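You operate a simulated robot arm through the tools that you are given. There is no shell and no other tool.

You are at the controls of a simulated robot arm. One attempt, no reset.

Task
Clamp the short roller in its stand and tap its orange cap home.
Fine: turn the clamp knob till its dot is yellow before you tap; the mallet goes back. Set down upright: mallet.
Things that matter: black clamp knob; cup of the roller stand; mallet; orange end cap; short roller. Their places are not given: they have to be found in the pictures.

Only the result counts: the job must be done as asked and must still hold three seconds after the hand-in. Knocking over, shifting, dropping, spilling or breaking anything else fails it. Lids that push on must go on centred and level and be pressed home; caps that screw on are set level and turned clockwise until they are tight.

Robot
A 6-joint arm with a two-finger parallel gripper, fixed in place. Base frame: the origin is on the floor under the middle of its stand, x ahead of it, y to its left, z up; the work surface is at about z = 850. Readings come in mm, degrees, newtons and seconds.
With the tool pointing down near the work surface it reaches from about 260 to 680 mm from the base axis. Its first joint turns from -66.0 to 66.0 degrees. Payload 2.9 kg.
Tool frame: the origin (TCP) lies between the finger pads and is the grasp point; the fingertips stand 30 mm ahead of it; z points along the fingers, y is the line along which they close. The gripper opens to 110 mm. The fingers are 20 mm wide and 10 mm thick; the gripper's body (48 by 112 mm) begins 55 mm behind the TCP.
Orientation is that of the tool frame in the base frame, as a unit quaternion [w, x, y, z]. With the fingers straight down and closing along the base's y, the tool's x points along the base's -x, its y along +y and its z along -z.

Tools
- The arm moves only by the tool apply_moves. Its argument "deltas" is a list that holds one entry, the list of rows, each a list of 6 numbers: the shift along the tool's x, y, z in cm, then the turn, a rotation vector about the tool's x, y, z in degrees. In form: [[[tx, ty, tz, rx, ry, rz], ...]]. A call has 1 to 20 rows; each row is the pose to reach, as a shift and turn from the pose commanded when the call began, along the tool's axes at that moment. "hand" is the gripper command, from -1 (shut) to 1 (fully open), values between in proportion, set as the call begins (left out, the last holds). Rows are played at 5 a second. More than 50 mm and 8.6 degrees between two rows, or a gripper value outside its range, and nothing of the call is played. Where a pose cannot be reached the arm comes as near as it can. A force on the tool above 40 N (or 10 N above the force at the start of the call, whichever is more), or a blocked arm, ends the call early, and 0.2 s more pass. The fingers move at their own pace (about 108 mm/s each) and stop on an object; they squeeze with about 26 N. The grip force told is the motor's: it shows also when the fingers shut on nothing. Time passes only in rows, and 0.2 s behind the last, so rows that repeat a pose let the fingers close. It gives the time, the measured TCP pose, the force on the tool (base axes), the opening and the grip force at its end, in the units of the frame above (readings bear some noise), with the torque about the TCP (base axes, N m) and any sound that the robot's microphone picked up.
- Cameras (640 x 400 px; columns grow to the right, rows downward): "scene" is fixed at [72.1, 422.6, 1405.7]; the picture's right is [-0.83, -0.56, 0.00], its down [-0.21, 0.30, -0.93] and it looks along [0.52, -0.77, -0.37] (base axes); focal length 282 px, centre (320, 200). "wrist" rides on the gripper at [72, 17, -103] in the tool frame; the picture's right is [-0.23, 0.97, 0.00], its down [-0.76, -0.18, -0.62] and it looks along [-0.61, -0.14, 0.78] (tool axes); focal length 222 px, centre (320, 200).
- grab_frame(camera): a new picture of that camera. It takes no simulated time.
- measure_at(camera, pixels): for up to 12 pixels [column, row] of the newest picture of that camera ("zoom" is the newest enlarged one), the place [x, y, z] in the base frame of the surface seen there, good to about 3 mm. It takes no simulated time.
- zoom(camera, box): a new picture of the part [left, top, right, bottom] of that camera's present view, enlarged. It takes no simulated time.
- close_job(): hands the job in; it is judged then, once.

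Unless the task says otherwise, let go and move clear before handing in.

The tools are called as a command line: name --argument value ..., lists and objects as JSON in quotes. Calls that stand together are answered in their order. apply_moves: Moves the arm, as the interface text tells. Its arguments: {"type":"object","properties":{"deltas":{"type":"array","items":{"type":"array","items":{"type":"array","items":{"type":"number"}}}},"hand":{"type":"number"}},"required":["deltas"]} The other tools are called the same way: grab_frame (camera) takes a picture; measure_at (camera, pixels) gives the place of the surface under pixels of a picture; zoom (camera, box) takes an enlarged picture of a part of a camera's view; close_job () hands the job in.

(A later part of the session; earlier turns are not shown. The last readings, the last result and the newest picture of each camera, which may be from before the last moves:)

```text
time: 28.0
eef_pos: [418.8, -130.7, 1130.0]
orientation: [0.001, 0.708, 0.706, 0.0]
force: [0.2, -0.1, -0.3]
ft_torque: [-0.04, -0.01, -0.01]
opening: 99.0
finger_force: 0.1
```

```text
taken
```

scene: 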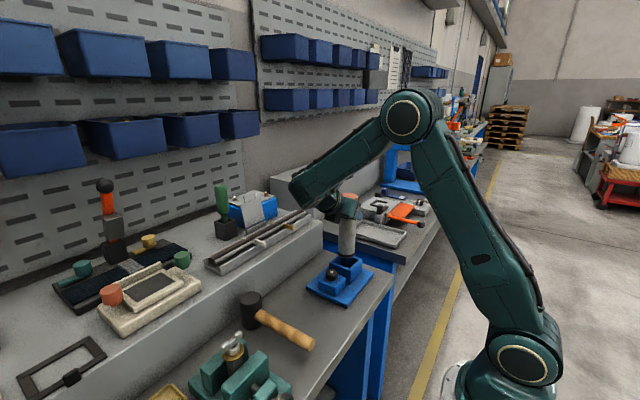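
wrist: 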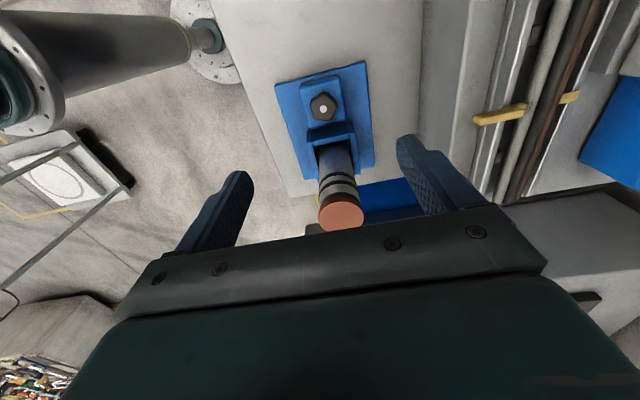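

The stand shows at wrist (325,110) with the knob at (323,106). I'll zoom on the knob to see its shape and dot.

zoom --camera "wrist" --box '[290, 80, 360, 135]'

```text
7.27 times, centred on (325, 108) of wrist
```

zoom: 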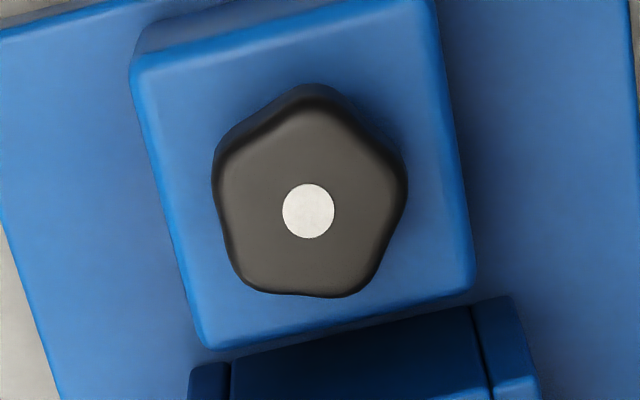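

The knob is a five-lobed pentagon, dot white at zoom (309,211). I'll measure its lobes to find its centre and orientation.

measure_at --camera "zoom" --pixels '[[309, 211], [312, 112], [228, 155], [395, 170], [240, 280], [355, 285], [270, 128], [360, 135], [225, 215], [385, 225], [298, 285], [200, 60]]'

```text
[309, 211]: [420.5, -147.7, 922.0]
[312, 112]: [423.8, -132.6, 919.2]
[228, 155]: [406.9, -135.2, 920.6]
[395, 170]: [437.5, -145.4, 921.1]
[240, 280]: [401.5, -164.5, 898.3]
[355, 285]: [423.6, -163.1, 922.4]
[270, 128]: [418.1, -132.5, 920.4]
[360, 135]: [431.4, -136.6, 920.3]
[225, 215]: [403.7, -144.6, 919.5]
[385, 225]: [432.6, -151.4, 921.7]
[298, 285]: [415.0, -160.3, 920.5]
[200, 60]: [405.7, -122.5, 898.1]
```

Knob centre is about (420.3,-147.6), lobes at roughly 8°+72k, top z 921. I'll centre over it, turn the tool -44° so a pad meets a flat, narrow the opening to about 52 mm, and come down partway.

apply_moves --deltas '[[[-0.3, 0.02, 0, 0, 0, -7.3], [-0.6, 0.05, 0, 0, 0, -14.6], [-0.9, 0.07, 0, 0, 0, -22], [-1.2, 0.1, 0, 0, 0, -29.3], [-1.45, 0.12, 0, 0, 0, -36.6], [-1.69, 0.14, 0, 0, 0, -44], [-1.69, 0.14, 4, 0, 0, -44], [-1.69, 0.14, 8, 0, 0, -44], [-1.69, 0.14, 12, 0, 0, -44], [-1.69, 0.14, 14, 0, 0, -44]]]' --hand -0.05

grab_frame --camera "wrist"

grab_frame --camera "scene"

```text
time: 30.2
eef_pos: [420.8, -148.0, 988.8]
orientation: [0.001, 0.39, 0.921, 0.0]
force: [-0.6, -0.8, -0.2]
ft_torque: [0.02, 0.03, -0.01]
opening: 52.2
finger_force: 0.1
```

```text
taken
```

wrist: 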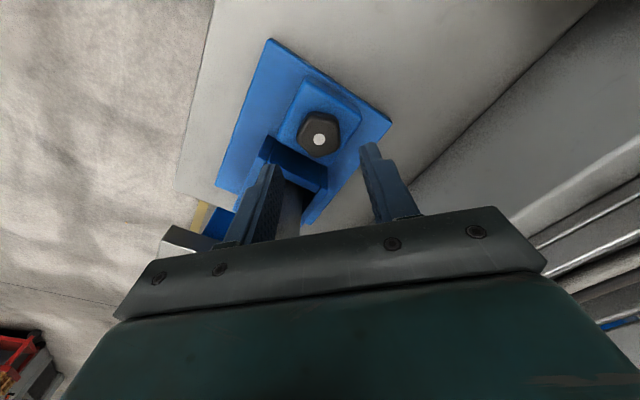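

```text
taken
```

scene: 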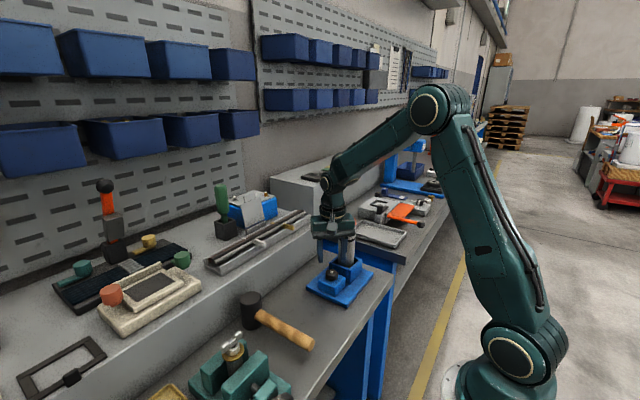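

The tool is over the knob with the closing axis at 44°. I'll zoom to check the knob lies between the fingers.

zoom --camera "wrist" --box '[240, 90, 420, 240]'

zoom --camera "scene" --box '[295, 200, 385, 310]'

```text
2.67 times, centred on (330, 165) of wrist
```

zoom: 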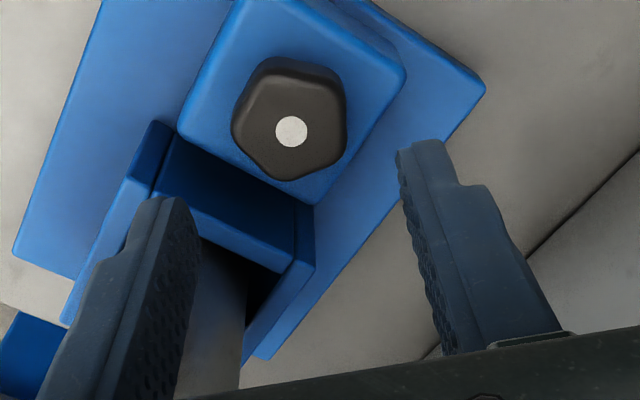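

```text
3.64 times, centred on (340, 255) of scene
```

zoom: 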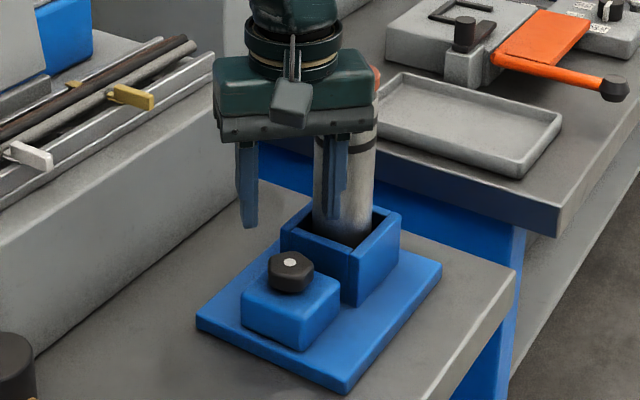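

The knob's flat faces one pad and a lobe the other, as planned. I'll descend 54 mm so the fingertips straddle the knob just above its block.

apply_moves --deltas '[[[0, 0, 2, 0, 0, 0], [0, 0, 4, 0, 0, 0], [0, 0, 5, 0, 0, 0], [0, 0, 5.4, 0, 0, 0], [0, 0, 5.4, 0, 0, 0]]]'

grab_frame --camera "wrist"

zoom --camera "scene" --box '[295, 200, 385, 310]'

```text
time: 31.4
eef_pos: [421.3, -146.6, 936.2]
orientation: [0.0, 0.391, 0.92, 0.0]
force: [1.0, -0.4, 1.4]
ft_torque: [0.01, 0.0, 0.03]
opening: 52.5
finger_force: 0.0
```

```text
taken
```

wrist: 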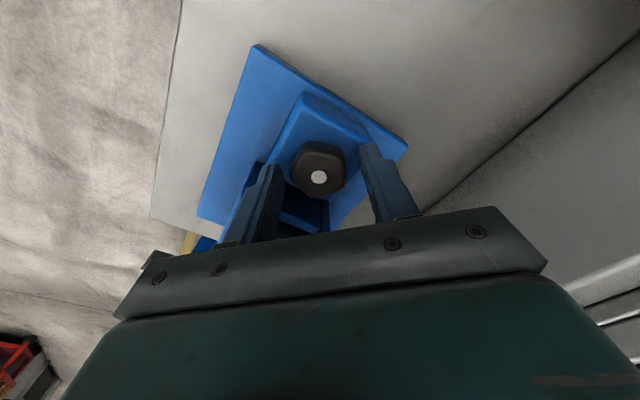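

```text
3.64 times, centred on (340, 255) of scene
```

zoom: 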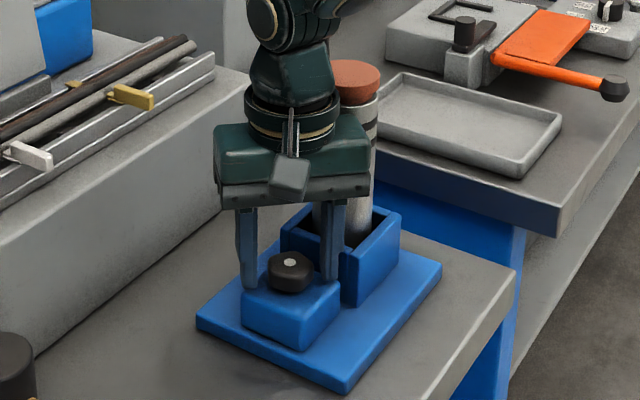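

The fingers straddle the knob without contact. I'll close on it.

apply_moves --deltas '[[[0, 0, 0, 0, 0, 0], [0, 0, 0, 0, 0, 0], [0, 0, 0, 0, 0, 0]]]' --hand -1

zoom --camera "wrist" --box '[240, 110, 420, 260]'

```text
time: 32.2
eef_pos: [420.5, -148.2, 935.1]
orientation: [0.0, 0.392, 0.92, -0.001]
force: [-5.2, -4.7, -3.6]
ft_torque: [0.09, -0.24, -0.27]
opening: 34.9
finger_force: 45.3
```

```text
2.67 times, centred on (330, 185) of wrist
```

zoom: 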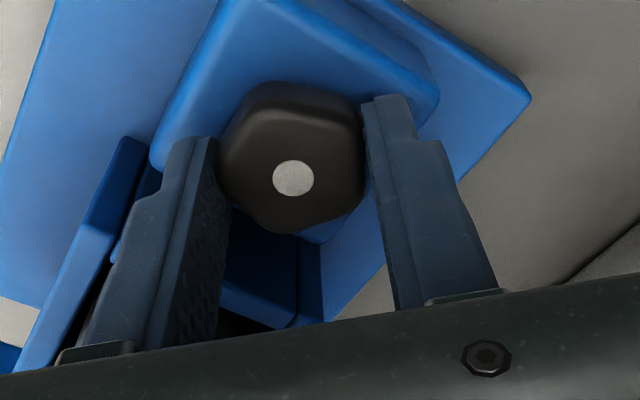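

The knob is gripped at 34.9 mm with a white dot. I'll turn clockwise, seen from above, by 16° first and check the torque and dot.

apply_moves --deltas '[[[0, 0, 0, 0, 0, 4], [0, 0, 0, 0, 0, 8], [0, 0, 0, 0, 0, 12], [0, 0, 0, 0, 0, 16]]]'

zoom --camera "wrist" --box '[240, 110, 420, 260]'

```text
time: 33.2
eef_pos: [420.2, -149.4, 934.7]
orientation: [0.0, 0.516, 0.857, -0.001]
force: [-8.3, -6.3, -9.3]
ft_torque: [0.06, -0.2, 0.02]
opening: 35.0
finger_force: 45.0
```

```text
2.67 times, centred on (330, 185) of wrist
```

zoom: 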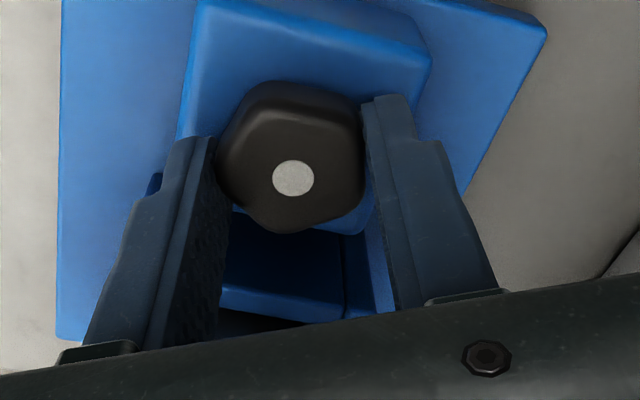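

The knob turned together with the fingers (torque near zero) and the dot is still white. I'll continue clockwise another 28°.

apply_moves --deltas '[[[0, 0, 0, 0, 0, 5], [0, 0, 0, 0, 0, 10], [0, 0, 0, 0, 0, 15], [0, 0, 0, 0, 0, 20], [0, 0, 0, 0, 0, 24], [0, 0, 0, 0, 0, 28]]]'

zoom --camera "wrist" --box '[240, 110, 420, 260]'

```text
time: 34.6
eef_pos: [419.4, -147.9, 935.5]
orientation: [-0.001, 0.707, 0.707, -0.001]
force: [-11.8, -6.6, -17.7]
ft_torque: [-0.3, -0.23, 0.03]
opening: 34.7
finger_force: 45.0
```

```text
2.67 times, centred on (330, 185) of wrist
```

zoom: 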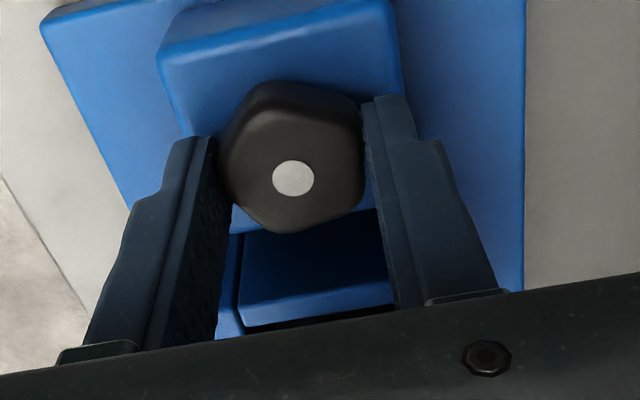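

The dot is still white after 44°, and the knob is pulling the tool down (-17.7 N), so it screws inward. I'll ease the TCP down 1 mm and slightly toward -x while turning another 28°.

apply_moves --deltas '[[[-0.03, -0.05, 0.05, 0, 0, 2], [-0.05, -0.1, 0.1, 0, 0, 6], [-0.05, -0.1, 0.12, 0, 0, 11], [-0.05, -0.1, 0.14, 0, 0, 16], [-0.05, -0.1, 0.16, 0, 0, 20], [-0.05, -0.1, 0.18, 0, 0, 24], [-0.05, -0.1, 0.2, 0, 0, 28]]]'

zoom --camera "wrist" --box '[240, 110, 420, 260]'

zoom --camera "scene" --box '[295, 200, 385, 310]'

```text
time: 36.2
eef_pos: [420.2, -147.2, 936.5]
orientation: [0.002, 0.857, 0.516, 0.001]
force: [-11.1, 8.2, 28.0]
ft_torque: [-0.06, 1.08, 0.0]
opening: 34.8
finger_force: 45.0
```

```text
2.67 times, centred on (330, 185) of wrist
```

zoom: 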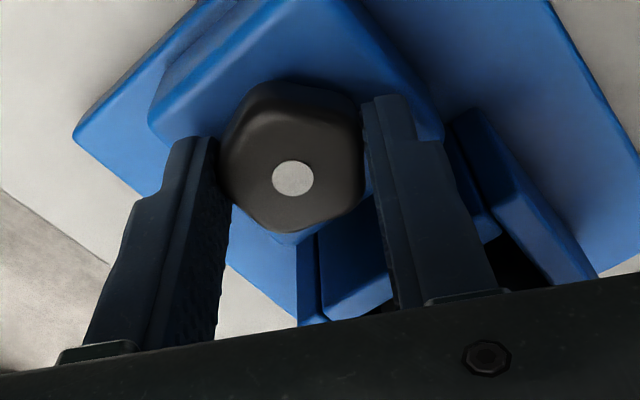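

```text
3.64 times, centred on (340, 255) of scene
```

zoom: 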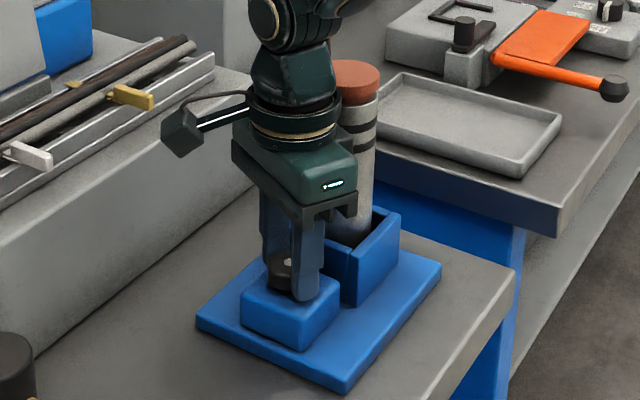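

After 72° the dot at zoom (293,177) is still white, and the +28 N shows I lowered too far. I'll open to 52 mm, rise 1.2 mm and swing back 72° for another bite.

apply_moves --deltas '[[[0, 0, -0.05, 0, 0, 0], [0, 0, -0.12, 0, 0, 0], [0, 0, -0.12, 0, 0, 0]]]' --hand -0.05

apply_moves --deltas '[[[0, 0, 0, 0, 0, -8], [0, 0, 0, 0, 0, -16], [0, 0, 0, 0, 0, -24], [0, 0, 0, 0, 0, -32], [0, 0, 0, 0, 0, -40], [0, 0, 0, 0, 0, -48], [0, 0, 0, 0, 0, -56], [0, 0, 0, 0, 0, -64], [0, 0, 0, 0, 0, -72], [0, 0, 0, 0, 0, -72]]]'

zoom --camera "wrist" --box '[240, 110, 420, 260]'

zoom --camera "scene" --box '[295, 200, 385, 310]'

```text
time: 37.0
eef_pos: [420.5, -147.7, 935.1]
orientation: [0.0, 0.857, 0.515, 0.001]
force: [-0.4, 0.3, 0.3]
ft_torque: [0.03, -0.01, -0.04]
opening: 52.1
finger_force: 0.1
```

```text
time: 39.2
eef_pos: [419.2, -149.8, 933.6]
orientation: [0.0, 0.39, 0.921, -0.001]
force: [-0.1, -0.1, -0.8]
ft_torque: [0.02, -0.02, 0.06]
opening: 52.4
finger_force: 0.1
```

```text
2.67 times, centred on (330, 185) of wrist
```

zoom: 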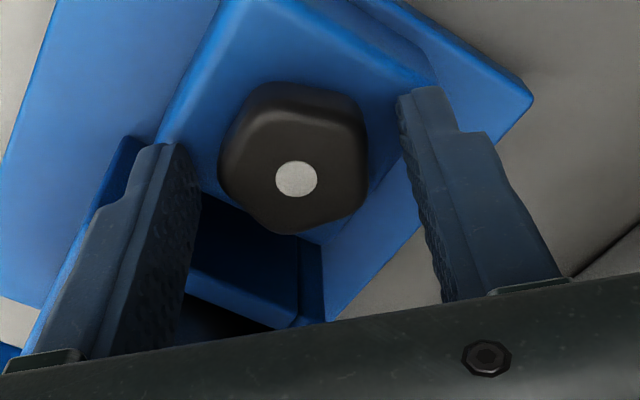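

```text
3.64 times, centred on (340, 255) of scene
```

zoom: 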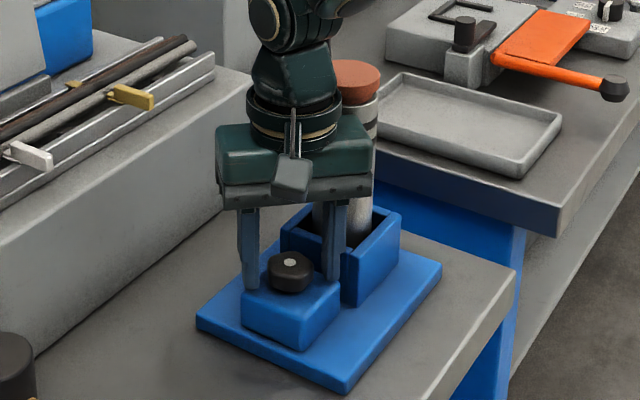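

The dot is still white at zoom (290,263). I'll measure the knob's height to see whether it has moved.

measure_at --camera "zoom" --pixels '[[290, 262], [280, 258], [300, 262], [290, 268], [285, 285]]'

zoom --camera "scene" --box '[322, 260, 352, 285]'

```text
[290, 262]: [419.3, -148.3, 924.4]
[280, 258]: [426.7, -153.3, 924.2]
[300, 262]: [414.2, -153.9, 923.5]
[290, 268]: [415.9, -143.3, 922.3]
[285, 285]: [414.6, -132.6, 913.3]
```

```text
16.00 times, centred on (337, 272) of scene
```

zoom: 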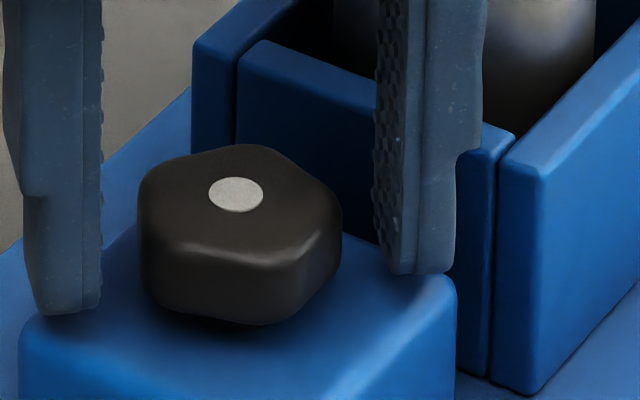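

The knob height is unchanged and the dot is still white. I'll re-close and turn clockwise another 72°, watching torque for tightening.

apply_moves --deltas '[[[0, 0, 0, 0, 0, 0], [0, 0, 0, 0, 0, 0], [0, 0, 0, 0, 0, 0]]]' --hand -1

apply_moves --deltas '[[[0, 0, 0, 0, 0, 5], [0, 0, 0, 0, 0, 11], [0, 0, 0, 0, 0, 18], [0, 0, 0, 0, 0, 24], [0, 0, 0, 0, 0, 30], [0, 0, 0, 0, 0, 36]]]'

zoom --camera "wrist" --box '[240, 110, 420, 260]'

```text
time: 40.0
eef_pos: [420.6, -148.7, 935.5]
orientation: [0.0, 0.39, 0.921, -0.001]
force: [5.2, 5.0, -2.8]
ft_torque: [-0.23, 0.07, -0.02]
opening: 34.9
finger_force: 45.2
```

```text
time: 41.4
eef_pos: [420.7, -149.0, 935.1]
orientation: [0.001, 0.657, 0.754, 0.0]
force: [6.4, 5.4, -5.3]
ft_torque: [-0.5, 0.2, 0.02]
opening: 34.8
finger_force: 44.9
```

```text
2.67 times, centred on (330, 185) of wrist
```

zoom: 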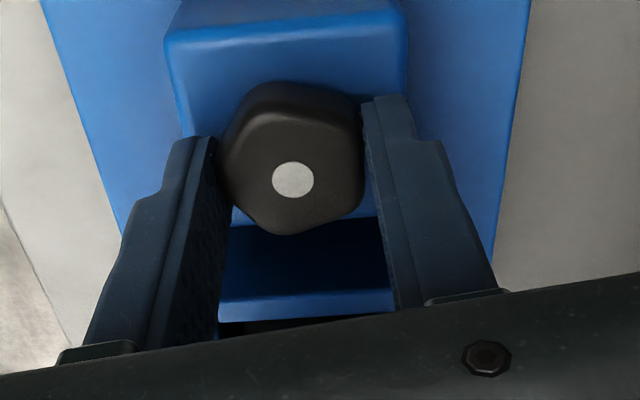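

108° turned, torque still near zero, dot white. I'll continue another 36°.

apply_moves --deltas '[[[0, 0, 0, 0, 0, 6], [0, 0, 0, 0, 0, 12], [0, 0, 0, 0, 0, 18], [0, 0, 0, 0, 0, 24], [0, 0, 0, 0, 0, 30], [0, 0, 0, 0, 0, 36]]]'

zoom --camera "wrist" --box '[240, 110, 420, 260]'

grab_frame --camera "scene"

```text
time: 42.8
eef_pos: [420.3, -147.6, 935.3]
orientation: [0.0, 0.857, 0.515, 0.0]
force: [5.4, 9.9, -0.9]
ft_torque: [0.11, 0.5, -0.01]
opening: 35.0
finger_force: 44.8
```

```text
2.67 times, centred on (330, 185) of wrist
```

zoom: 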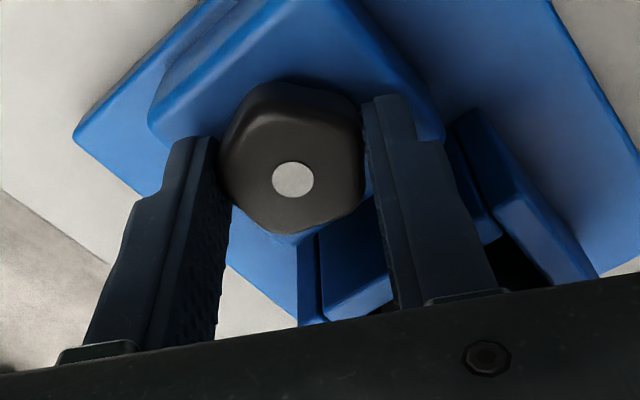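

```text
taken
```

scene: 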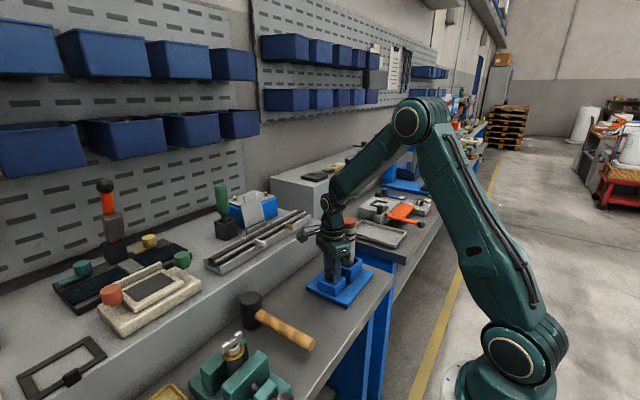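

144° done, dot still white and torque still near zero. I'll regrip for another 72°.

apply_moves --deltas '[[[0, 0, 0, 0, 0, 0], [0, 0, 0, 0, 0, 0]]]' --hand -0.05

apply_moves --deltas '[[[0, 0, 0, 0, 0, -8], [0, 0, 0, 0, 0, -16], [0, 0, 0, 0, 0, -24], [0, 0, 0, 0, 0, -32], [0, 0, 0, 0, 0, -40], [0, 0, 0, 0, 0, -48], [0, 0, 0, 0, 0, -56], [0, 0, 0, 0, 0, -64], [0, 0, 0, 0, 0, -72], [0, 0, 0, 0, 0, -72]]]'

apply_moves --deltas '[[[0, 0, 0, 0, 0, 0], [0, 0, 0, 0, 0, 0], [0, 0, 0, 0, 0, 0]]]' --hand -1

apply_moves --deltas '[[[0, 0, 0, 0, 0, 5], [0, 0, 0, 0, 0, 11], [0, 0, 0, 0, 0, 18], [0, 0, 0, 0, 0, 24], [0, 0, 0, 0, 0, 30], [0, 0, 0, 0, 0, 36]]]'

zoom --camera "wrist" --box '[240, 110, 420, 260]'

```text
time: 43.4
eef_pos: [418.8, -148.6, 935.5]
orientation: [0.002, 0.858, 0.514, -0.001]
force: [-0.6, 0.0, -0.1]
ft_torque: [0.0, -0.05, -0.02]
opening: 51.9
finger_force: 0.1
```

```text
time: 45.6
eef_pos: [419.8, -149.1, 936.0]
orientation: [0.001, 0.39, 0.921, -0.001]
force: [0.3, 0.6, 0.1]
ft_torque: [-0.03, 0.01, -0.02]
opening: 52.3
finger_force: 0.1
```

```text
time: 46.4
eef_pos: [419.4, -148.1, 935.4]
orientation: [0.0, 0.39, 0.921, -0.001]
force: [6.4, 6.2, -1.4]
ft_torque: [-0.21, 0.06, -0.01]
opening: 34.7
finger_force: 44.5
```

```text
time: 47.8
eef_pos: [420.4, -147.3, 935.1]
orientation: [0.001, 0.656, 0.754, 0.0]
force: [4.2, 6.2, 4.5]
ft_torque: [-0.35, 0.17, 0.0]
opening: 34.9
finger_force: 44.7
```

```text
2.67 times, centred on (330, 185) of wrist
```

zoom: 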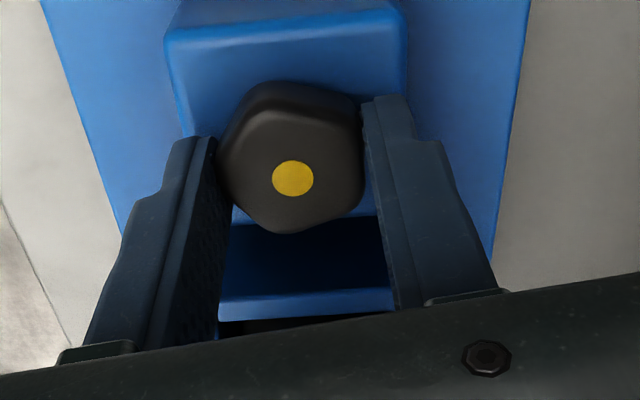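

The dot at zoom (293,177) is now yellow after 180°. I'll stop turning, let go and rise straight up.

apply_moves --deltas '[[[0, 0, 0, 0, 0, 0], [0, 0, 0, 0, 0, 0], [0, 0, 0, 0, 0, 0]]]' --hand -0.05

apply_moves --deltas '[[[0, 0, -2, 0, 0, 0], [0, 0, -5, 0, 0, 0], [0, 0, -9, 0, 0, 0], [0, 0, -13, 0, 0, 0], [0, 0, -17, 0, 0, 0], [0, 0, -20, 0, 0, 0]]]'

grab_frame --camera "wrist"

zoom --camera "scene" --box '[295, 200, 385, 310]'

```text
time: 48.6
eef_pos: [420.2, -149.7, 935.8]
orientation: [0.001, 0.656, 0.755, -0.001]
force: [0.6, -0.4, 0.3]
ft_torque: [0.01, 0.01, 0.01]
opening: 52.3
finger_force: 0.1
```

```text
time: 50.0
eef_pos: [418.7, -148.7, 1135.4]
orientation: [0.001, 0.657, 0.754, 0.0]
force: [-0.5, -0.3, -0.6]
ft_torque: [0.0, 0.0, -0.05]
opening: 52.1
finger_force: 0.2
```

```text
taken
```

wrist: 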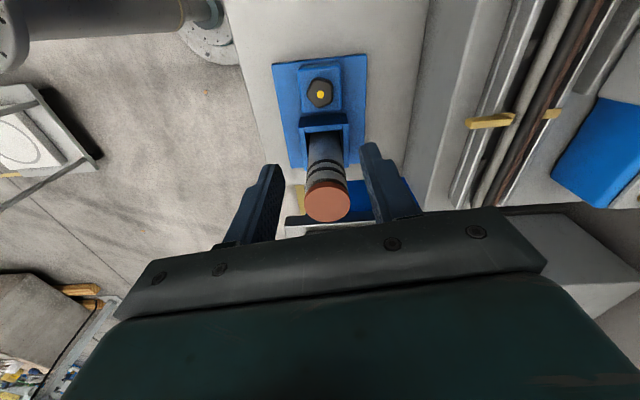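

```text
3.64 times, centred on (340, 255) of scene
```

zoom: 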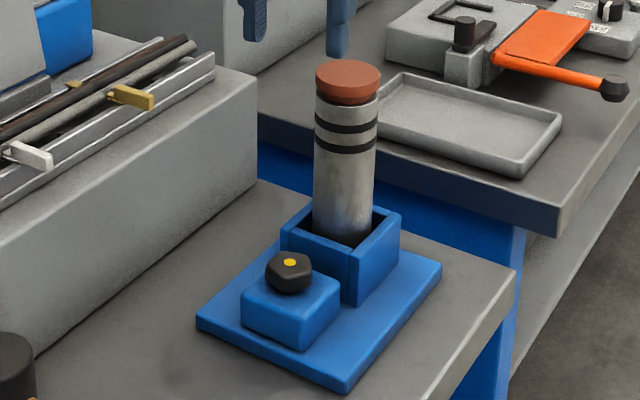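

The dot is yellow (scene zoom (290,262)) and the roller stands upright. I'll measure the cap's position and height for the tap.

measure_at --camera "zoom" --pixels '[[348, 77], [318, 78], [379, 78], [348, 62], [348, 90], [348, 100], [345, 110], [345, 170], [290, 262]]'

measure_at --camera "wrist" --pixels '[[327, 203], [307, 200], [348, 198], [326, 186], [328, 219], [320, 95]]'

```text
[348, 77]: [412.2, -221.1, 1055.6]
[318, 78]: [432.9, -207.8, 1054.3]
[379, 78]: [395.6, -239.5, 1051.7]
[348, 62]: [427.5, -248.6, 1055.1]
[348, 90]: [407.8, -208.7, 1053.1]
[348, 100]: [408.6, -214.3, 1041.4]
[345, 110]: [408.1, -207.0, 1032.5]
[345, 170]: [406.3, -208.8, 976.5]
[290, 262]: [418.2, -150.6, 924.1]
```

```text
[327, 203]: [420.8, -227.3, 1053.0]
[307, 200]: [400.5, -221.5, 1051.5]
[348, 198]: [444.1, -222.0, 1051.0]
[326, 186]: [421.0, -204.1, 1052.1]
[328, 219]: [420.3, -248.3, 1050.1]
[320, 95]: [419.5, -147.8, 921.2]
```

The cap centre is about (420,-228.5) with its top at 1053, and the clamp holds. Next I'll move over toward the mallet and yaw back to view it and the shelf edge behind it.

apply_moves --deltas '[[[2.12, -0.1, 0.15, 0, 0, -8.2], [4.25, -0.2, 0.3, 0, 0, -16.4], [6.37, -0.31, 0.45, 0, 0, -24.7], [8.5, -0.41, 0.6, 0, 0, -32.9], [10.62, -0.51, 0.75, 0, 0, -41.1], [12.74, -0.61, 0.9, 0, 0, -49.3], [14.87, -0.71, 1.05, 0, 0, -57.5], [17.0, -0.82, 1.2, 0, 0, -65.8], [19.1, -0.92, 1.35, 0, 0, -74.0], [21.24, -1.02, 1.5, 0, 0, -82.2], [21.24, -1.02, 1.5, 0, 0, -82.2]]]' --hand 0.6

grab_frame --camera "wrist"

grab_frame --camera "scene"

```text
time: 52.4
eef_pos: [379.5, 61.7, 1119.5]
orientation: [0.001, -0.003, 1.0, -0.001]
force: [0.6, -0.3, 0.4]
ft_torque: [0.03, 0.01, 0.0]
opening: 87.8
finger_force: 0.0
```

```text
taken
```

wrist: 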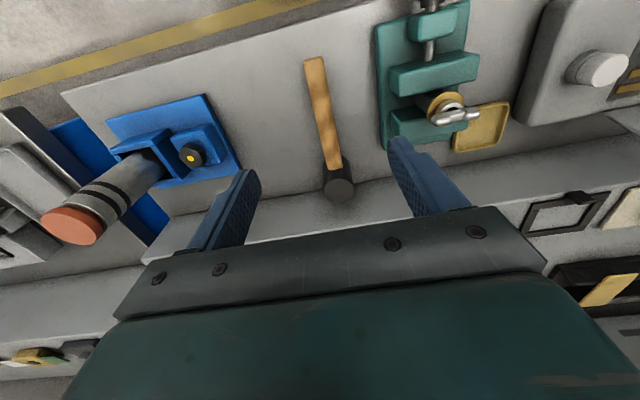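

```text
taken
```

scene: 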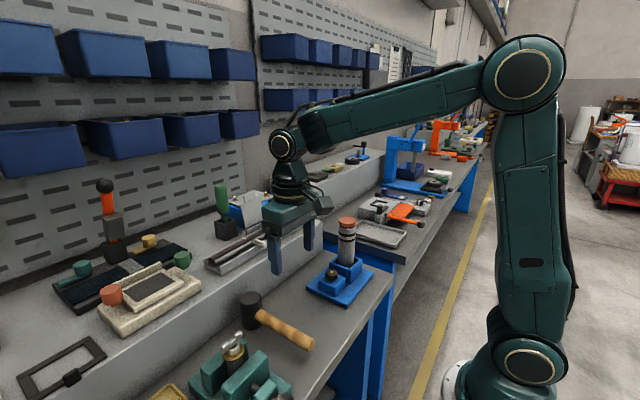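

zoom --camera "wrist" --box '[280, 45, 400, 235]'

measure_at --camera "wrist" --pixels '[[339, 190], [326, 190], [353, 190], [340, 178], [340, 201], [314, 62], [322, 100], [330, 150], [370, 185], [370, 195], [370, 205], [370, 178]]'

measure_at --camera "scene" --pixels '[[230, 310], [220, 300], [215, 290], [225, 320], [210, 300], [240, 280], [200, 320], [270, 270], [160, 330]]'

```text
2.11 times, centred on (340, 140) of wrist
```

zoom: 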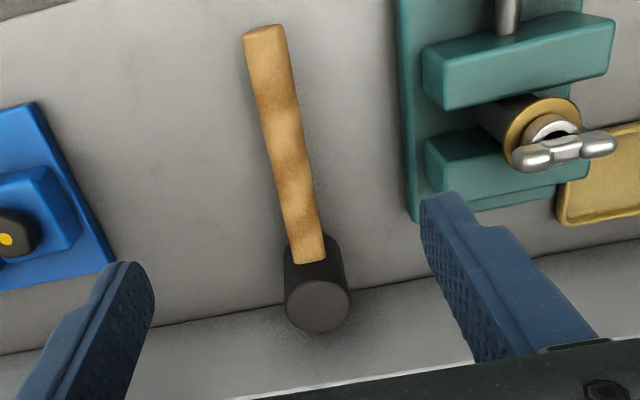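

```text
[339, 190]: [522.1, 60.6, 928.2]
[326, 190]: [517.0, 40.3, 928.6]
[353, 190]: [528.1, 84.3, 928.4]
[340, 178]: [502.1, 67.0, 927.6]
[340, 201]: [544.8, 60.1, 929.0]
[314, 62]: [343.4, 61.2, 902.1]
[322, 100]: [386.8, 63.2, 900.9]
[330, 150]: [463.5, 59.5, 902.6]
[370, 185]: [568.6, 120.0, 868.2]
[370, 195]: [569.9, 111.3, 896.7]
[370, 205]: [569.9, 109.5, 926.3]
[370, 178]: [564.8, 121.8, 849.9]
```

```text
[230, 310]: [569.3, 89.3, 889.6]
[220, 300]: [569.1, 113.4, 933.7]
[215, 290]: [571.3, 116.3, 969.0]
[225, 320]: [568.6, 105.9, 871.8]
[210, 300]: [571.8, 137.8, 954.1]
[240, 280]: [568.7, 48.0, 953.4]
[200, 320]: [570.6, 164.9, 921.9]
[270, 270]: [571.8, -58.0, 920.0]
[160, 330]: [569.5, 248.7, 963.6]
```

The mallet is unmoved: head centre (522.5,60.5), top 929, handle y≈60.5 with top 902; the shelf face behind is at x≈570. I'll measure the shelf's top height to check clearance for the wrist.

measure_at --camera "scene" --pixels '[[240, 270], [240, 265], [240, 260], [240, 250], [225, 275], [225, 270], [225, 265], [210, 290], [210, 280], [210, 275], [310, 225], [300, 235]]'

zoom --camera "scene" --box '[170, 200, 350, 350]'

```text
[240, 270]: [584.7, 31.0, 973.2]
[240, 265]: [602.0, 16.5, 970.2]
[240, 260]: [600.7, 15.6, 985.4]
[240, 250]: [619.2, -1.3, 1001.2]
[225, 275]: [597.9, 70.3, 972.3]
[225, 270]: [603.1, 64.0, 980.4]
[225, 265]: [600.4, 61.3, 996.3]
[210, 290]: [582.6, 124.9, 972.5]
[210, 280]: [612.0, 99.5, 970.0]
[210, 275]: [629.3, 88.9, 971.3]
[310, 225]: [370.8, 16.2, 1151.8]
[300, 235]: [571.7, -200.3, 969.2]
```

```text
2.67 times, centred on (260, 275) of scene
```

zoom: 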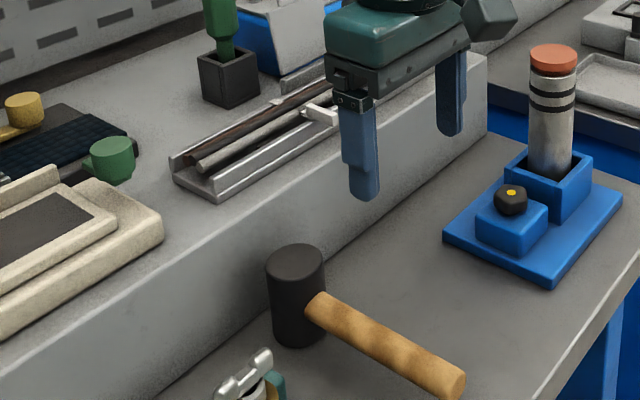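

Shelf top is at z≈971 and its face at x≈570, leaving room. I'll grip the mallet by its head for a square blow: move above it with a 62 mm opening, stopping at z 1000 to check alignment.

apply_moves --deltas '[[[-3.6, -0.03, 0, 0, 0, 0], [-7.2, -0.06, 0, 0, 0, 0], [-10.8, -0.09, 0, 0, 0, 0], [-14.3, -0.12, 0, 0, 0, 0.3], [-14.3, -0.12, 4, 0, 0, 0.3], [-14.3, -0.12, 8, 0, 0, 0.3], [-14.3, -0.12, 11.9, 0, 0, 0.3], [-14.3, -0.12, 11.9, 0, 0, 0.3]]]' --hand 0.127

grab_frame --camera "wrist"

zoom --camera "scene" --box '[200, 210, 330, 350]'

```text
time: 54.2
eef_pos: [522.3, 58.7, 999.4]
orientation: [0.001, 0.001, 1.0, -0.001]
force: [0.1, 0.0, -0.1]
ft_torque: [0.02, -0.04, -0.03]
opening: 62.2
finger_force: 0.1
```

```text
taken
```

wrist: 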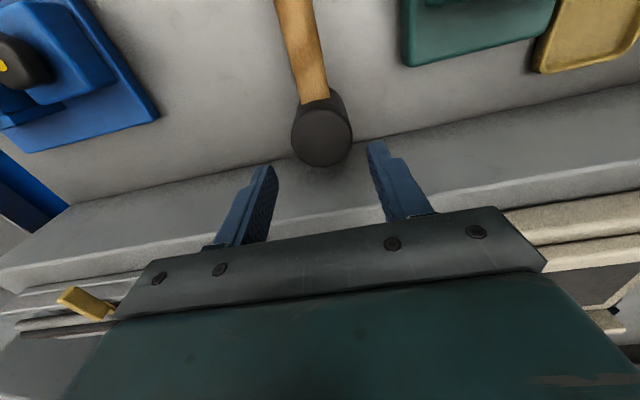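

```text
2.86 times, centred on (265, 280) of scene
```

zoom: 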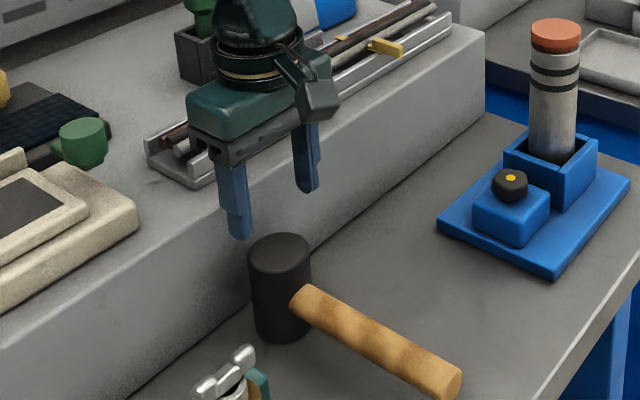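

The fingers hang over the head. I'll measure the head top once more in this closer wrist view.

measure_at --camera "wrist" --pixels '[[323, 138], [295, 140], [350, 138], [323, 112], [323, 162], [314, 95], [295, 20]]'

```text
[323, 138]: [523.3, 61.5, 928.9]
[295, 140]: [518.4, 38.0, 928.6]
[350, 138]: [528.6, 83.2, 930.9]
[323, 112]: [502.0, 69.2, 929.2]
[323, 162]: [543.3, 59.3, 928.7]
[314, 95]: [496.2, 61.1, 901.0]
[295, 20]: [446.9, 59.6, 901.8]
```

The head centre reads (523,60.6), within a millimetre or two of the TCP. I'll shift 1 mm in y and descend to z 895.

apply_moves --deltas '[[[-0.04, 0.1, 3, 0, 0, 0], [-0.04, 0.1, 6, 0, 0, 0], [-0.04, 0.1, 8.5, 0, 0, 0], [-0.04, 0.1, 10.4, 0, 0, 0], [-0.04, 0.1, 10.4, 0, 0, 0]]]'

grab_frame --camera "wrist"

zoom --camera "scene" --box '[200, 230, 330, 360]'

```text
time: 55.4
eef_pos: [523.9, 59.8, 895.7]
orientation: [0.0, 0.001, 1.0, -0.001]
force: [0.1, 0.3, -1.0]
ft_torque: [0.0, 0.01, 0.01]
opening: 61.8
finger_force: 0.1
```

```text
taken
```

wrist: 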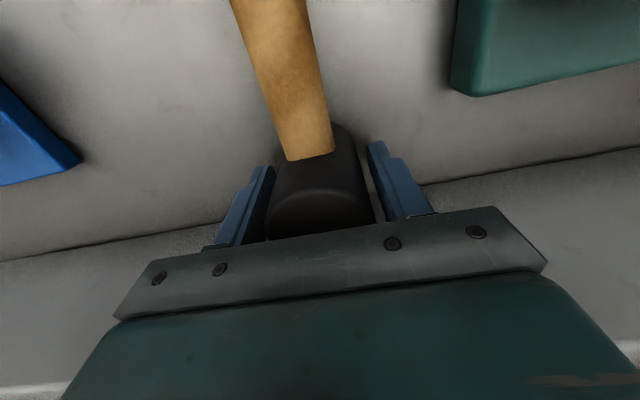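

```text
3.08 times, centred on (265, 295) of scene
```

zoom: 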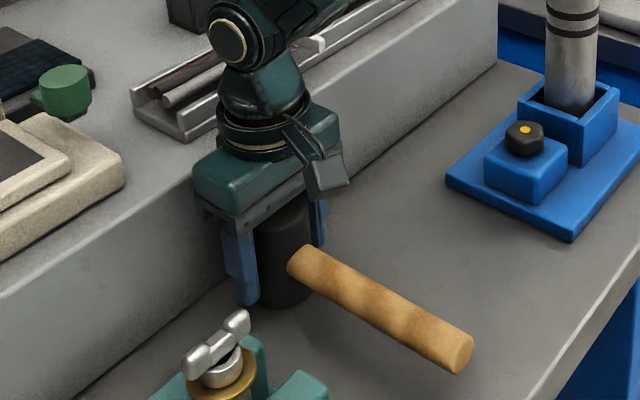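

The head is between the fingers with the handle clear. I'll close the gripper.

apply_moves --deltas '[[[0, 0, 0, 0, 0, 0], [0, 0, 0, 0, 0, 0], [0, 0, 0, 0, 0, 0], [0, 0, 0, 0, 0, 0]]]' --hand -1

grab_frame --camera "wrist"

```text
time: 56.4
eef_pos: [522.5, 60.0, 897.2]
orientation: [0.002, 0.001, 1.0, -0.001]
force: [-0.4, -1.7, 0.3]
ft_torque: [-0.04, -0.08, 0.01]
opening: 51.8
finger_force: 26.1
```

```text
taken
```

wrist: 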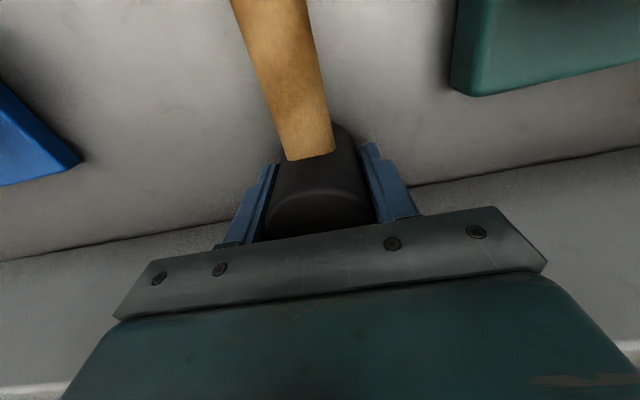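

The head is gripped at 51.8 mm diameter. I'll lift 60 mm and check that it hangs level.

apply_moves --deltas '[[[0, 0, -1, 0, 0, 0], [0, 0, -2.5, 0, 0, 0], [0, 0, -4, 0, 0, 0], [0, 0, -6, 0, 0, 0], [0, 0, -6, 0, 0, 0]]]'

grab_frame --camera "wrist"

zoom --camera "scene" --box '[200, 200, 350, 350]'

```text
time: 57.6
eef_pos: [524.1, 60.8, 955.9]
orientation: [0.001, 0.001, 1.0, -0.001]
force: [-0.3, -0.6, -3.0]
ft_torque: [0.05, -0.07, -0.01]
opening: 51.4
finger_force: 26.4
```

```text
taken
```

wrist: 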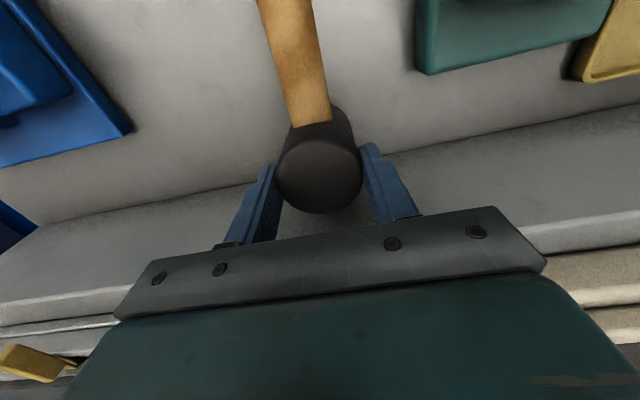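

```text
2.67 times, centred on (275, 275) of scene
```

zoom: 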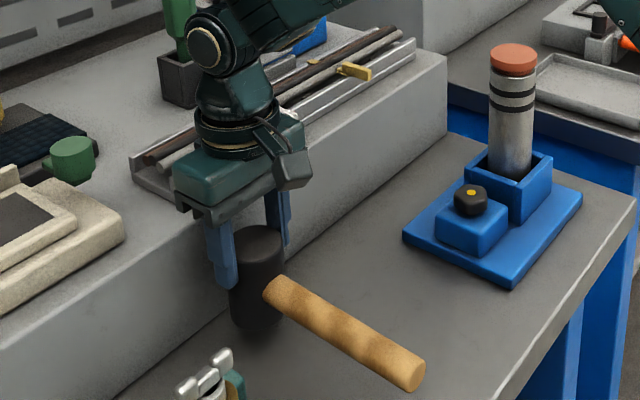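

The load is -3 N, but the head looks lower between the fingers than before, with its top ellipse at wrist (320,175). I'll measure its top height to see if it slipped or stayed on the bench.

measure_at --camera "wrist" --pixels '[[320, 175], [320, 200], [300, 175], [340, 175], [300, 100], [285, 30]]'

measure_at --camera "zoom" --pixels '[[258, 238], [258, 320], [300, 295], [400, 360], [412, 375], [258, 300]]'

```text
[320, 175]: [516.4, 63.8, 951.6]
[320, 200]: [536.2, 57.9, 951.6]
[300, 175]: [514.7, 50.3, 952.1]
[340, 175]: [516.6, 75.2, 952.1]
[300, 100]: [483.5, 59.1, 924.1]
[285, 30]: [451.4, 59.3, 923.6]
```

```text
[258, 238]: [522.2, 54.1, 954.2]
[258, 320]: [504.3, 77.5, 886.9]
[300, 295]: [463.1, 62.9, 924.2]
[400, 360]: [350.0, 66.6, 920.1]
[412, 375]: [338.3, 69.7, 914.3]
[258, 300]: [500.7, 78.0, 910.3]
```

The head rose only 23 mm while the tool rose 60, so it slid about 37 mm in the pads. I'll hold one row to learn whether it is still sliding; it can't leave the fingers before touching the bench.

apply_moves --deltas '[[[0, 0, 0, 0, 0, 0]]]'

grab_frame --camera "wrist"

measure_at --camera "wrist" --pixels '[[320, 175], [320, 195], [300, 175], [340, 175], [300, 100], [285, 30]]'

```text
time: 58.0
eef_pos: [524.0, 60.5, 956.1]
orientation: [0.001, 0.001, 1.0, -0.001]
force: [0.1, -0.7, -3.5]
ft_torque: [0.01, -0.08, 0.0]
opening: 51.5
finger_force: 26.0
```

```text
taken
```

wrist: 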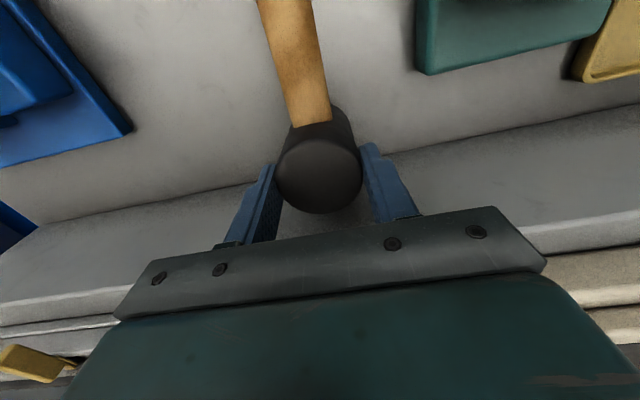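

```text
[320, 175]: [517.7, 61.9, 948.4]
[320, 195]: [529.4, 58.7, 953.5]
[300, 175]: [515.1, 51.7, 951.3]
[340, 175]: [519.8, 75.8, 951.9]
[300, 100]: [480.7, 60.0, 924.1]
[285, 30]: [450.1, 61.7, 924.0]
```

It is holding steady now: 3.4 N load, handle level at 924, with the top 26 mm of the head in the pads. I'll lower it back to the bench where it stood and press gently a few millimetres to learn how much force the grip can pass before it slides.

apply_moves --deltas '[[[0, 0, 0.6, 0, 0, 0], [0, 0, 1.2, 0, 0, 0], [0, 0, 1.7, 0, 0, 0], [0, 0, 2.0, 0, 0, 0], [0, 0, 2.2, 0, 0, 0], [0, 0, 2.4, 0, 0, 0], [0, 0, 2.5, 0, 0, 0]]]'

grab_frame --camera "wrist"

measure_at --camera "wrist" --pixels '[[320, 175], [320, 195], [300, 100], [285, 30]]'

```text
time: 59.6
eef_pos: [525.0, 60.8, 934.2]
orientation: [0.004, 0.0, 1.0, -0.001]
force: [-1.3, 1.7, 21.8]
ft_torque: [0.16, 0.72, 0.02]
opening: 51.9
finger_force: 25.9
```

```text
taken
```

wrist: 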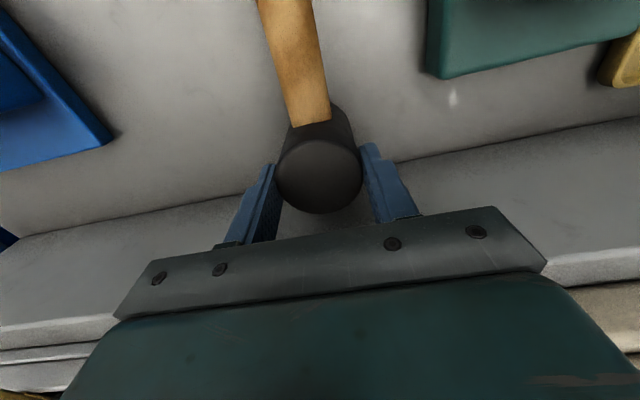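

```text
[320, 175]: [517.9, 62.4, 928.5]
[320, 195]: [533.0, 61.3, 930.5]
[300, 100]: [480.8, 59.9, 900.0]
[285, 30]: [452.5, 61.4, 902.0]
```

Pressing gave 22 N up with no sliding, and the head top is back at 929, so this upper grip passes plenty of force. I'll lift gently straight up and check whether it holds.

apply_moves --deltas '[[[0, 0, -0.2, 0, 0, 0], [0, 0, -0.5, 0, 0, 0], [0, 0, -1.0, 0, 0, 0], [0, 0, -1.8, 0, 0, 0], [0, 0, -2.8, 0, 0, 0], [0, 0, -4.0, 0, 0, 0], [0, 0, -5.2, 0, 0, 0], [0, 0, -6.0, 0, 0, 0], [0, 0, -6.0, 0, 0, 0]]]'

grab_frame --camera "wrist"

measure_at --camera "wrist" --pixels '[[320, 175], [320, 195], [300, 100], [285, 30], [275, 5]]'

zoom --camera "scene" --box '[200, 200, 350, 350]'

```text
time: 61.6
eef_pos: [522.8, 60.4, 992.6]
orientation: [0.001, 0.001, 1.0, -0.001]
force: [0.1, 0.0, -4.0]
ft_torque: [0.01, -0.07, 0.01]
opening: 51.8
finger_force: 26.2
```

```text
taken
```

wrist: 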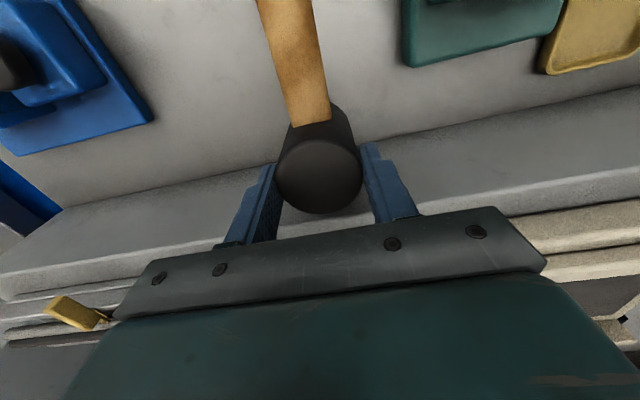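

```text
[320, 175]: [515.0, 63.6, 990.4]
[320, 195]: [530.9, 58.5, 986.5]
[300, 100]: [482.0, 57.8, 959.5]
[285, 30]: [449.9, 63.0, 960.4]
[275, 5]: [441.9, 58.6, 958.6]
```

```text
2.67 times, centred on (275, 275) of scene
```

zoom: 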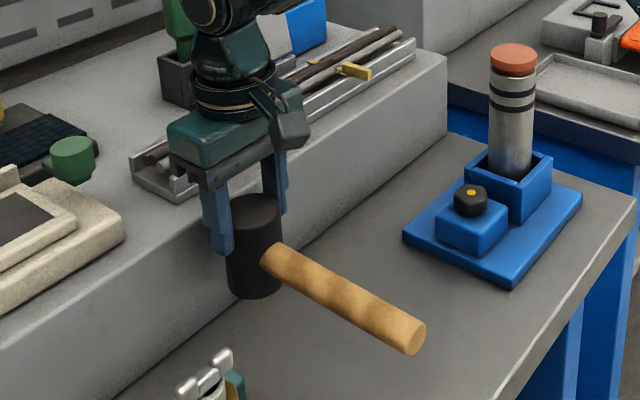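

The mallet lifted without sliding: top 988 against TCP 992.6, handle level at 959–960, face about 84 mm below the TCP. I'll raise it to z≈1185 and then carry it over the cap.

apply_moves --deltas '[[[0, 0, -1, 0, 0, 0], [0, 0, -3, 0, 0, 0], [0, 0, -5.5, 0, 0, 0], [0, 0, -8.5, 0, 0, 0], [0, 0, -11.5, 0, 0, 0], [0, 0, -14.5, 0, 0, 0], [0, 0, -17, 0, 0, 0], [0, 0, -18.7, 0, 0, 0], [0, 0, -19.2, 0, 0, 0], [0, 0, -19.2, 0, 0, 0]]]'

apply_moves --deltas '[[[0.3, -0.8, 0, 0, 0, 0], [1.0, -2.8, 0, 0, 0, 0], [2.0, -5.6, 0, 0, 0, 0], [3.1, -8.7, 0, 0, 0, 0], [4.2, -11.8, 0, 0, 0, 0], [5.3, -14.9, 0, 0, 0, 0], [6.4, -18.0, 0, 0, 0, 0], [7.5, -21.1, 0, 0, 0, 0], [8.6, -24.2, 0, 0, 0, 0], [9.5, -26.7, 0, 0, 0, 0], [10.1, -28.3, 0, 0, 0, 0], [10.3, -28.9, 0, 0, 0, 0], [10.3, -28.9, 0, 0, 0, 0]]]'

grab_frame --camera "wrist"

grab_frame --camera "scene"

```text
time: 63.8
eef_pos: [523.8, 61.5, 1183.8]
orientation: [0.001, 0.0, 1.0, -0.001]
force: [-0.8, 0.0, -3.8]
ft_torque: [0.04, -0.07, -0.01]
opening: 51.7
finger_force: 26.1
```

```text
time: 66.6
eef_pos: [419.9, -228.0, 1184.8]
orientation: [0.001, 0.001, 1.0, -0.001]
force: [0.2, -0.1, -3.6]
ft_torque: [0.01, -0.08, -0.01]
opening: 51.8
finger_force: 25.8
```

```text
taken
```

wrist: 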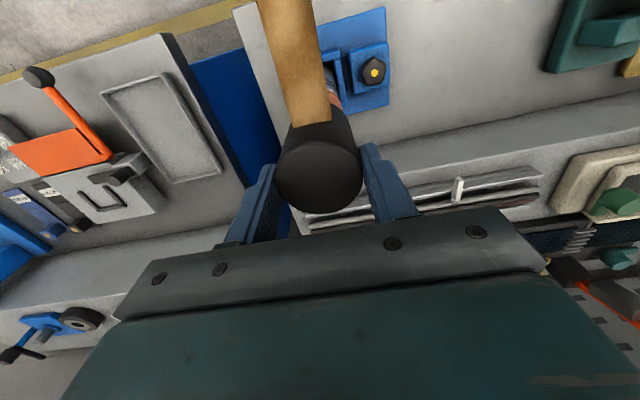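

```text
taken
```

scene: 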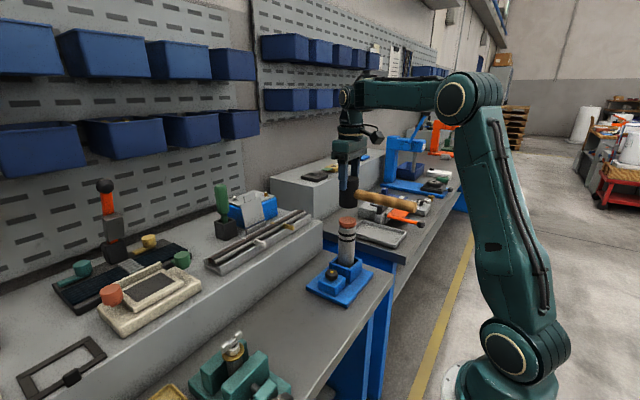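

The mallet head is poised above the cap at scene (347,205). I'll zoom in to check its alignment and gap.

zoom --camera "scene" --box '[315, 150, 405, 300]'

zoom --camera "scene" --box '[325, 175, 375, 245]'

```text
2.67 times, centred on (360, 225) of scene
```

zoom: 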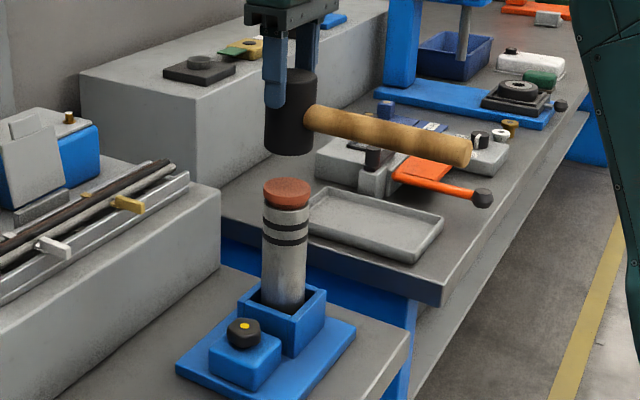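

```text
5.71 times, centred on (350, 210) of scene
```

zoom: 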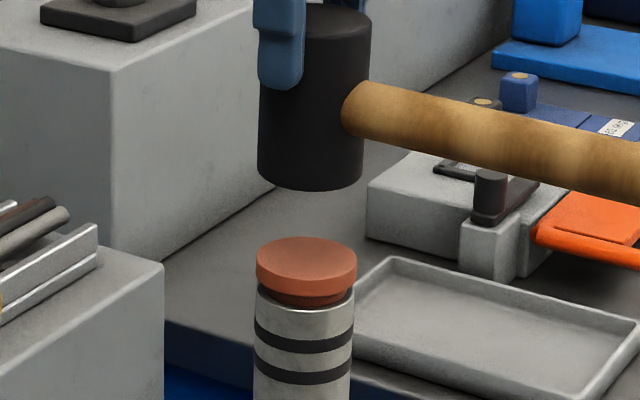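

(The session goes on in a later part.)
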